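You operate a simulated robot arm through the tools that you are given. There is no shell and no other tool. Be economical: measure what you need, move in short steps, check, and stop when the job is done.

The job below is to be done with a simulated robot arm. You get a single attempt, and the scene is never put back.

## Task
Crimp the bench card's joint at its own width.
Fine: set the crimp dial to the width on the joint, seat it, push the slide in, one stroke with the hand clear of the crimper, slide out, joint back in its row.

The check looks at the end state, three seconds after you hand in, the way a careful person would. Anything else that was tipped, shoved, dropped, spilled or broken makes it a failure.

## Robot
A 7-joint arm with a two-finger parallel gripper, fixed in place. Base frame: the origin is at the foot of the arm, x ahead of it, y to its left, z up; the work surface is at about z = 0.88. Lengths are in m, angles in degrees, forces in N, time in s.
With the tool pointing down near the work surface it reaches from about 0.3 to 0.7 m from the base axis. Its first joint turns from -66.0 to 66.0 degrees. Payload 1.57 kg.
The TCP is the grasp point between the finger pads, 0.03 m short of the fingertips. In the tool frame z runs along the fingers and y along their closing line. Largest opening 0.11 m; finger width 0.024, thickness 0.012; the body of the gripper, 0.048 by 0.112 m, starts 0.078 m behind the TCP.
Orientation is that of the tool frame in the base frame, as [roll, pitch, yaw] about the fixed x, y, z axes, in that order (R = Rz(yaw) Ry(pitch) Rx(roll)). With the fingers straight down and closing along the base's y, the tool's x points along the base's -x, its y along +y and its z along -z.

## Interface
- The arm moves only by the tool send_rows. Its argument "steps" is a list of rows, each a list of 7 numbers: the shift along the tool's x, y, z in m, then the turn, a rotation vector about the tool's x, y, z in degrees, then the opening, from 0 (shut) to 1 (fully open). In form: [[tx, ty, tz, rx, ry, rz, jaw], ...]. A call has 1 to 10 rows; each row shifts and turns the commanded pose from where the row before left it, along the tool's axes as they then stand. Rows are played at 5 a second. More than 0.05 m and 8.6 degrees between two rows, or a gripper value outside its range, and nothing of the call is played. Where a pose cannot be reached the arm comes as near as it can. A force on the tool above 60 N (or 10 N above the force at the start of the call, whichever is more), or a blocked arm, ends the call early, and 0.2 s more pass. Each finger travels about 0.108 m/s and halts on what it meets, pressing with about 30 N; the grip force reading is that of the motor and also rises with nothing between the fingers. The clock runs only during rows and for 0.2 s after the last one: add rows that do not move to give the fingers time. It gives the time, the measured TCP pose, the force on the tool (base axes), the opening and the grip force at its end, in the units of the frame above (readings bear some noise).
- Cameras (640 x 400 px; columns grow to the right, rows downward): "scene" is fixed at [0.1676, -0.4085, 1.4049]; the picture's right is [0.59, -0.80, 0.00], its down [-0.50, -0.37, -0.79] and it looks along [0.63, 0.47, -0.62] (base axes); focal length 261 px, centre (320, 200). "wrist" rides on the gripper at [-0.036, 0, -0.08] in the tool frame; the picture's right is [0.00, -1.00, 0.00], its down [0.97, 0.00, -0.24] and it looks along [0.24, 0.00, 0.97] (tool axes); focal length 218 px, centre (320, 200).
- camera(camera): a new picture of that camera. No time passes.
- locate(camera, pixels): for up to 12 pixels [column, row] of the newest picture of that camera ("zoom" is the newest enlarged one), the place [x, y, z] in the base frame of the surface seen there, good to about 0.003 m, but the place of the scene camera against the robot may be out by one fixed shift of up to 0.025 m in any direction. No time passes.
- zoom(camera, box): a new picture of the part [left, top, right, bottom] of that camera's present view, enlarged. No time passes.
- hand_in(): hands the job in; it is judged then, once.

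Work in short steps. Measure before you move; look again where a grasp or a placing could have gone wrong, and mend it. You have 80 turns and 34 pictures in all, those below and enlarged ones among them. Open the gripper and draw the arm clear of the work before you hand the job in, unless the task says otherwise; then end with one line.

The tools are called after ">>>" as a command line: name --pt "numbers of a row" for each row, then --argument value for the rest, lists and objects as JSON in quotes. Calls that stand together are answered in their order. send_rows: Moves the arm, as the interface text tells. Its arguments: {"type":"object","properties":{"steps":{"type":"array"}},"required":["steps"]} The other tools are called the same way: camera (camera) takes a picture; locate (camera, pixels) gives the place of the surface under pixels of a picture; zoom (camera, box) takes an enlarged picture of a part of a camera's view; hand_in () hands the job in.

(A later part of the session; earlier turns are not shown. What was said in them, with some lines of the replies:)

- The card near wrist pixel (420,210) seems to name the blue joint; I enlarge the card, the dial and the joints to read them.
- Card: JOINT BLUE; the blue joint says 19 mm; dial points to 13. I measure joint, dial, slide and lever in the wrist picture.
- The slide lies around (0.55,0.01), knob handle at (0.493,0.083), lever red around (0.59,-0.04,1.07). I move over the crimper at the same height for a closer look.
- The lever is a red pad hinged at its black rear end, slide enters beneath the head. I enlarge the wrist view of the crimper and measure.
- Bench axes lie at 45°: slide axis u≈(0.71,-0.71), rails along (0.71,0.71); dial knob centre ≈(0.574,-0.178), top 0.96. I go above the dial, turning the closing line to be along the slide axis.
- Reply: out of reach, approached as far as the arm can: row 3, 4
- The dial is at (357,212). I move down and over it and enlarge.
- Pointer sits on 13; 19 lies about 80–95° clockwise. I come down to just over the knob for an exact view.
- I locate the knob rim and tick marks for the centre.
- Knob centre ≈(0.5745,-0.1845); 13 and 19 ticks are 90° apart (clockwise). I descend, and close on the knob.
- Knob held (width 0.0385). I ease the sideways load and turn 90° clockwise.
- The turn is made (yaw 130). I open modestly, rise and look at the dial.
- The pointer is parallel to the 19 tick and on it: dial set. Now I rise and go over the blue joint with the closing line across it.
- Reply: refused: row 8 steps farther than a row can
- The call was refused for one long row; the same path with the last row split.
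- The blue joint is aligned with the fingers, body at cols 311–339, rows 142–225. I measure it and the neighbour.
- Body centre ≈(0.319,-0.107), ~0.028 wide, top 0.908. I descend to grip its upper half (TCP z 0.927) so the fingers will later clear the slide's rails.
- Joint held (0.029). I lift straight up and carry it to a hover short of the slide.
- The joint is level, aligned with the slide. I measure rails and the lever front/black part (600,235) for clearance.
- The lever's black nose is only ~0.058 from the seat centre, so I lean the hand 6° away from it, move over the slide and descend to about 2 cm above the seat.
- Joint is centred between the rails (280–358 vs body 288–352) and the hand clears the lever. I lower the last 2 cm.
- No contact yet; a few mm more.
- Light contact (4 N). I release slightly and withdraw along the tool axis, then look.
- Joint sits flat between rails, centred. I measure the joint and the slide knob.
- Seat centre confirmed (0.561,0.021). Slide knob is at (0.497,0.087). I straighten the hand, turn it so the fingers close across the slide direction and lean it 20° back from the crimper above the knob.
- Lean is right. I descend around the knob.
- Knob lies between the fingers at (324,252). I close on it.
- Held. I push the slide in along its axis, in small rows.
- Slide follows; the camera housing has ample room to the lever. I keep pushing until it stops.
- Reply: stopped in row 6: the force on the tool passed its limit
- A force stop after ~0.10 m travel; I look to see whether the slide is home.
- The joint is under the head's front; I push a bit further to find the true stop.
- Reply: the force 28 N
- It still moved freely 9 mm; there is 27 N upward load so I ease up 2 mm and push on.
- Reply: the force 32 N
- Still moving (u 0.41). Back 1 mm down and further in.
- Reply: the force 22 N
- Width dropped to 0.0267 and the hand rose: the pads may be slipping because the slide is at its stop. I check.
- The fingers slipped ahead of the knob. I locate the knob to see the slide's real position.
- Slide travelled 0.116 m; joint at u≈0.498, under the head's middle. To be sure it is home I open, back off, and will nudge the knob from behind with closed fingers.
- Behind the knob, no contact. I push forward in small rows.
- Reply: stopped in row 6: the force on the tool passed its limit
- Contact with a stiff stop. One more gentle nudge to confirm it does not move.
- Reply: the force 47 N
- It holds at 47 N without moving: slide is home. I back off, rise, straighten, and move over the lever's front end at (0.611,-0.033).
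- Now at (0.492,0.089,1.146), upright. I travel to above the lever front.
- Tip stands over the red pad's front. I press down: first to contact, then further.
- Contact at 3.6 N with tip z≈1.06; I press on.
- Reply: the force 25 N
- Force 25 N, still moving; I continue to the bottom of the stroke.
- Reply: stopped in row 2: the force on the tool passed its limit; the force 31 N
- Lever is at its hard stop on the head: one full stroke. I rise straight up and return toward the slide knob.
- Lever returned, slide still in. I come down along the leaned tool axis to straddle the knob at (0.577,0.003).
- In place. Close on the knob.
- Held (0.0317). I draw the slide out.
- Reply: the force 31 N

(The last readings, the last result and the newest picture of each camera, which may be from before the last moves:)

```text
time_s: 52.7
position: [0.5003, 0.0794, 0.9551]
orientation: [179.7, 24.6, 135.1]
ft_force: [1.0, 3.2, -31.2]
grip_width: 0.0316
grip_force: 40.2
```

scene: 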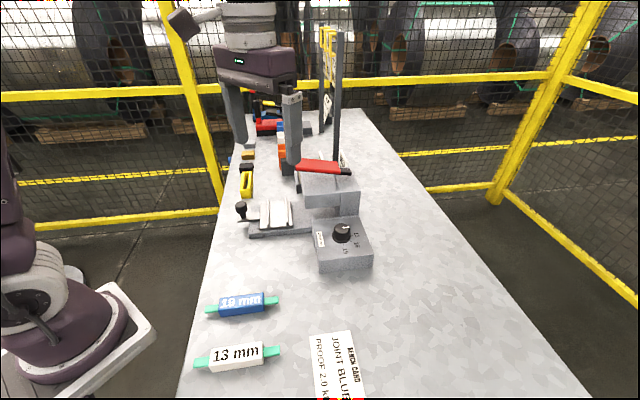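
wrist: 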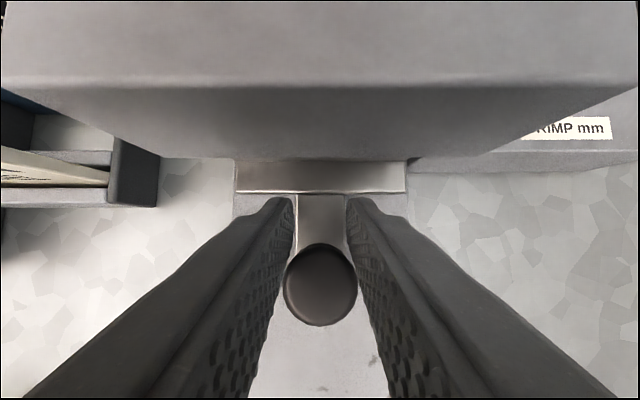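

Nearly out; the last centimetre to its stop.

>>> send_rows --pt "0.0049 0 -0.0012 0 0 0 0.05" --pt "0.0036 0 -0.0017 0 0 0 0.05" --pt "0.0027 0 -0.0012 0 0 0 0.05" --pt "0 0 0 0 0 0 0.05"

```text
time_s: 53.7
position: [0.4918, 0.0878, 0.9557]
orientation: [179.6, 24.8, 134.9]
ft_force: [-2.4, -1.9, 32.6]
grip_width: 0.0316
grip_force: 40.6
```

The slide is back at its starting place. I release and withdraw upward, then look.

>>> send_rows --pt "0 0 0 0 0 0 0.5" --pt "0 0 0 0 0 0 0.5" --pt "0 0 -0.04 0 0 0 0.5" --pt "0 0 -0.04 0 0 0 0.5" --pt "0 0 -0.04 0 8 0 0.5" --pt "0 0 0 0 8 0 0.5" --pt "0 0 0 0 8.5 0 0.5" --pt "0 0 0 0 0 0 0.5"

>>> camera --camera "wrist"

```text
time_s: 55.5
position: [0.4567, 0.1242, 1.0638]
orientation: [179.8, 0.1, 135.2]
ft_force: [0.0, -0.1, -0.7]
grip_width: 0.055
grip_force: 0.1
```

```text
4 pictures are left
```

wrist: 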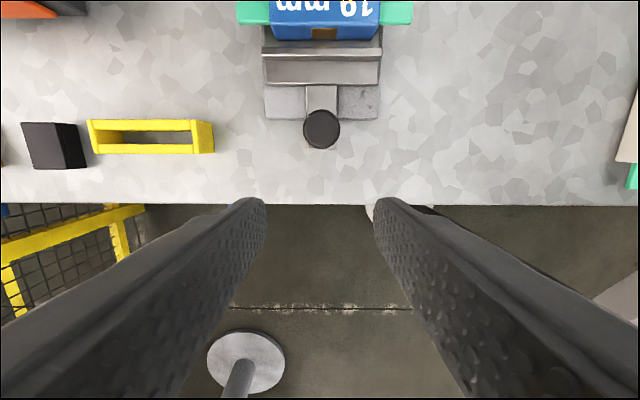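

The joint shows a crimp mark at (323,33). I measure it where it now sits.

>>> locate --camera "wrist" --pixels '[[276, 10], [376, 10], [300, 24], [300, 36], [255, 12], [400, 12], [323, 33], [321, 128], [300, 55], [322, 20]]'

```text
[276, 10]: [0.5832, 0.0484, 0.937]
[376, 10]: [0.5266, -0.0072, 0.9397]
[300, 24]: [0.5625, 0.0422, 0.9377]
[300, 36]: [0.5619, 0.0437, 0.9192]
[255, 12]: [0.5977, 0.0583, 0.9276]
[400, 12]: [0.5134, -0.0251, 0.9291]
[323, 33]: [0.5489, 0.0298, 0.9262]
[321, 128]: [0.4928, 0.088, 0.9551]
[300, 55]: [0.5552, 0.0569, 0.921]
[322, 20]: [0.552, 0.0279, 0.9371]
```

Joint sits at u≈0.382, v≈0.409, slide fully out. I turn the hand back 90° here at height, then approach with the same 6° lean as at seating.

>>> send_rows --pt "0 0 0 0 0 -8.5 0.4" --pt "0 0 0 0 0 -8.5 0.4" --pt "0 0 0 0 0 -8.5 0.4" --pt "0 0 0 0 0 -8.5 0.4" --pt "0 0 0 0 0 -8.5 0.4" --pt "0 0 0 0 0 -8.5 0.4" --pt "0 0 0 0 0 -8.5 0.4" --pt "0 0 0 0 0 -8.5 0.4" --pt "0 0 0 0 0 -8.5 0.4" --pt "0 0 0 0 0 -8.5 0.4"

>>> send_rows --pt "0 0 0 0 0 -5 0.4" --pt "0 0 0 6 0 0 0.4" --pt "0 -0.0439 0 0 0 0 0.4" --pt "0 -0.0439 0 0 0 0 0.4" --pt "0 -0.0439 0 0 0 0 0.4" --pt "0 0 0.035 0 0 0 0.4" --pt "0 0 0 0 0 0 0.4"

>>> camera --camera "wrist"

```text
time_s: 57.7
position: [0.457, 0.1213, 1.0617]
orientation: [-179.9, 0.3, -139.7]
ft_force: [0.4, 0.7, 0.0]
grip_width: 0.044
grip_force: 0.1
```

```text
time_s: 59.3
position: [0.5526, 0.0261, 1.0416]
orientation: [-173.9, 0.2, -134.8]
ft_force: [-0.2, 0.5, -0.1]
grip_width: 0.0438
grip_force: 0.0
```

```text
3 pictures are left
```

wrist: 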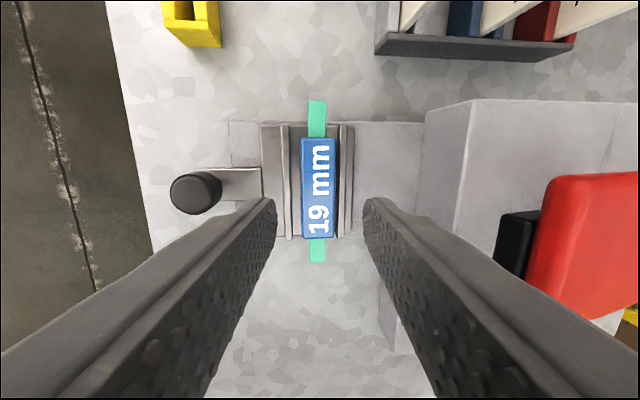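

Joint is centred between the fingers (col 319). I descend the rest and close.

>>> send_rows --pt "-0.0014 0.001 0.03 0 0 0 0.4" --pt "0 0 0.03 0 0 0 0.4" --pt "0 0 0.0215 0 0 0 0.4" --pt "0 0 0 0 0 0 0.4"

```text
time_s: 60.3
position: [0.5597, 0.0219, 0.9596]
orientation: [-173.8, 0.2, -134.8]
ft_force: [0.3, -0.7, 0.3]
grip_width: 0.0441
grip_force: 0.1
```

No contact; closing, then lifting along the tool axis.

>>> send_rows --pt "0 0 0 0 0 0 0.15" --pt "0 0 0 0 0 0 0.15" --pt "0 0 0 0 0 0 0.15"

>>> send_rows --pt "0 0 -0.02 0 0 0 0.15" --pt "0 0 -0.04 0 0 0 0.15" --pt "0 0 -0.04 0 0 0 0.15" --pt "0 0.04 0 0 0 0 0.15" --pt "0 0.04 0 0 0 0 0.15" --pt "0 0 0 -6 0 0 0.15" --pt "0 0 0 0 0 0 0.15"

```text
time_s: 61.1
position: [0.5592, 0.0219, 0.9602]
orientation: [-173.8, 0.4, -134.8]
ft_force: [1.0, -0.2, 1.3]
grip_width: 0.0294
grip_force: 29.8
```

```text
time_s: 62.7
position: [0.4943, 0.0849, 1.0512]
orientation: [-179.9, 0.3, -134.8]
ft_force: [-0.4, -0.1, -1.2]
grip_width: 0.0294
grip_force: 29.9
```

Joint held. I rise slightly and turn back 90°, and check it in the hand.

>>> send_rows --pt "0 0 -0.02 0 0 8.5 0.15" --pt "0 0 0 0 0 8.5 0.15" --pt "0 0 0 0 0 8.5 0.15" --pt "0 0 0 0 0 8.5 0.15" --pt "0 0 0 0 0 8.5 0.15" --pt "0 0 0 0 0 8.5 0.15" --pt "0 0 0 0 0 8.5 0.15" --pt "0 0 0 0 0 8.5 0.15" --pt "0 0 0 0 0 8.5 0.15" --pt "0 0 0 0 0 8.5 0.15"

>>> send_rows --pt "0 0 0 0 0 5 0.15" --pt "0 0 0 0 0 0 0.15"

>>> camera --camera "wrist"

```text
time_s: 64.9
position: [0.4936, 0.0861, 1.0713]
orientation: [179.8, 0.2, 140.0]
ft_force: [0.4, -0.7, -0.9]
grip_width: 0.0294
grip_force: 30.1
```

```text
time_s: 65.5
position: [0.4937, 0.0861, 1.0719]
orientation: [179.6, 0.1, 135.2]
ft_force: [0.6, 0.4, -1.0]
grip_width: 0.0295
grip_force: 30.2
```

```text
2 pictures are left
```

wrist: 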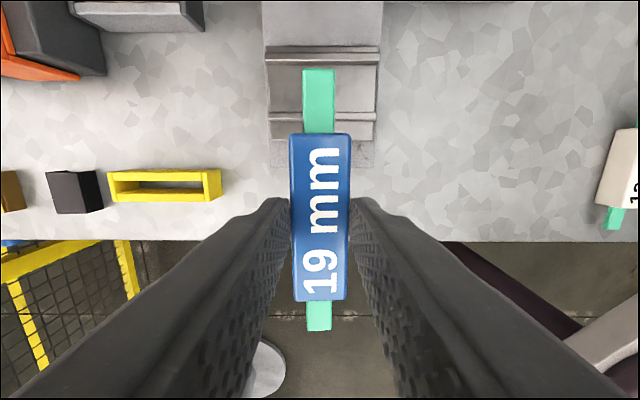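

Joint aligned in hand. I carry it back over its place in the row (0.3203,-0.1084).

>>> send_rows --pt "-0.0025 -0.0434 0 0 0 0 0.15" --pt "-0.0025 -0.0434 0 0 0 0 0.15" --pt "-0.0025 -0.0434 0 0 0 0 0.15" --pt "-0.0025 -0.0434 0 0 0 0 0.15" --pt "-0.0025 -0.0434 0 0 0 0 0.15" --pt "-0.0025 -0.0434 0 0 0 0 0.15" --pt "0 0 0.04 0 0 0 0.15" --pt "0 0 0.04 0 0 0 0.15" --pt "0 0 0 0 0 0 0.15"

```text
time_s: 67.5
position: [0.3229, -0.111, 0.9901]
orientation: [179.8, 0.1, 135.2]
ft_force: [0.1, 0.9, -0.9]
grip_width: 0.0293
grip_force: 30.0
```

Slight correction of 3.7 mm, then lowering to just above the surface.

>>> send_rows --pt "0.0037 0 0.025 0 0 0 0.15" --pt "0 0 0.025 0 0 0 0.15" --pt "0 0 0.006 0 0 0 0.15" --pt "0 0 0.002 0 0 0 0.15" --pt "0 0 0 0 0 0 0.15"

```text
time_s: 68.7
position: [0.3198, -0.1073, 0.9308]
orientation: [179.6, 0.2, 135.2]
ft_force: [0.7, 1.7, 6.6]
grip_width: 0.0296
grip_force: 30.1
```

Touching the table (6.6 N) at (0.320,-0.107). I release, rise and inspect.

>>> send_rows --pt "0 0 -0.0005 0 0 0 0.45" --pt "0 0 0 0 0 0 0.5" --pt "0 0 -0.03 0 0 0 0.55" --pt "0 0 -0.05 0 0 0 0.55" --pt "0 0 -0.05 0 0 0 0.55" --pt "-0.02 0.02 -0.04 0 0 0 0.6" --pt "0 0 0 0 0 0 0.6"

>>> camera --camera "wrist"

```text
time_s: 70.3
position: [0.3471, -0.1055, 1.1021]
orientation: [179.8, 0.1, 135.2]
ft_force: [-0.2, 0.6, -0.5]
grip_width: 0.0663
grip_force: 0.1
```

```text
1 pictures are left
```

wrist: 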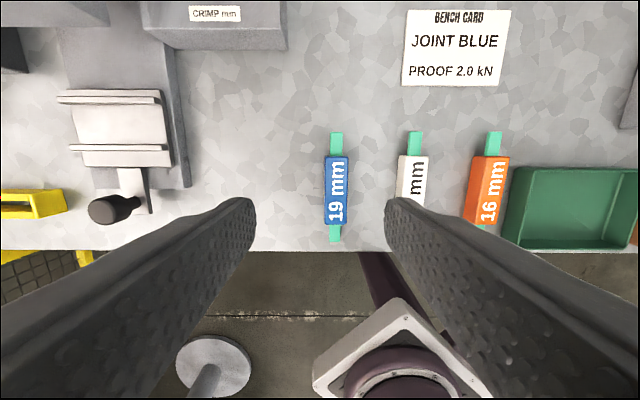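

The blue joint is back in its row at (336,190), level with the others; the slide is out and the hand is open and clear. I hand in.

>>> hand_in

```text
The job is handed in.
```

I crimped the bench card's blue joint at 19 mm with one full stroke; the slide is out, the joint is back in its row, the hand is open and clear, and the job is handed in.
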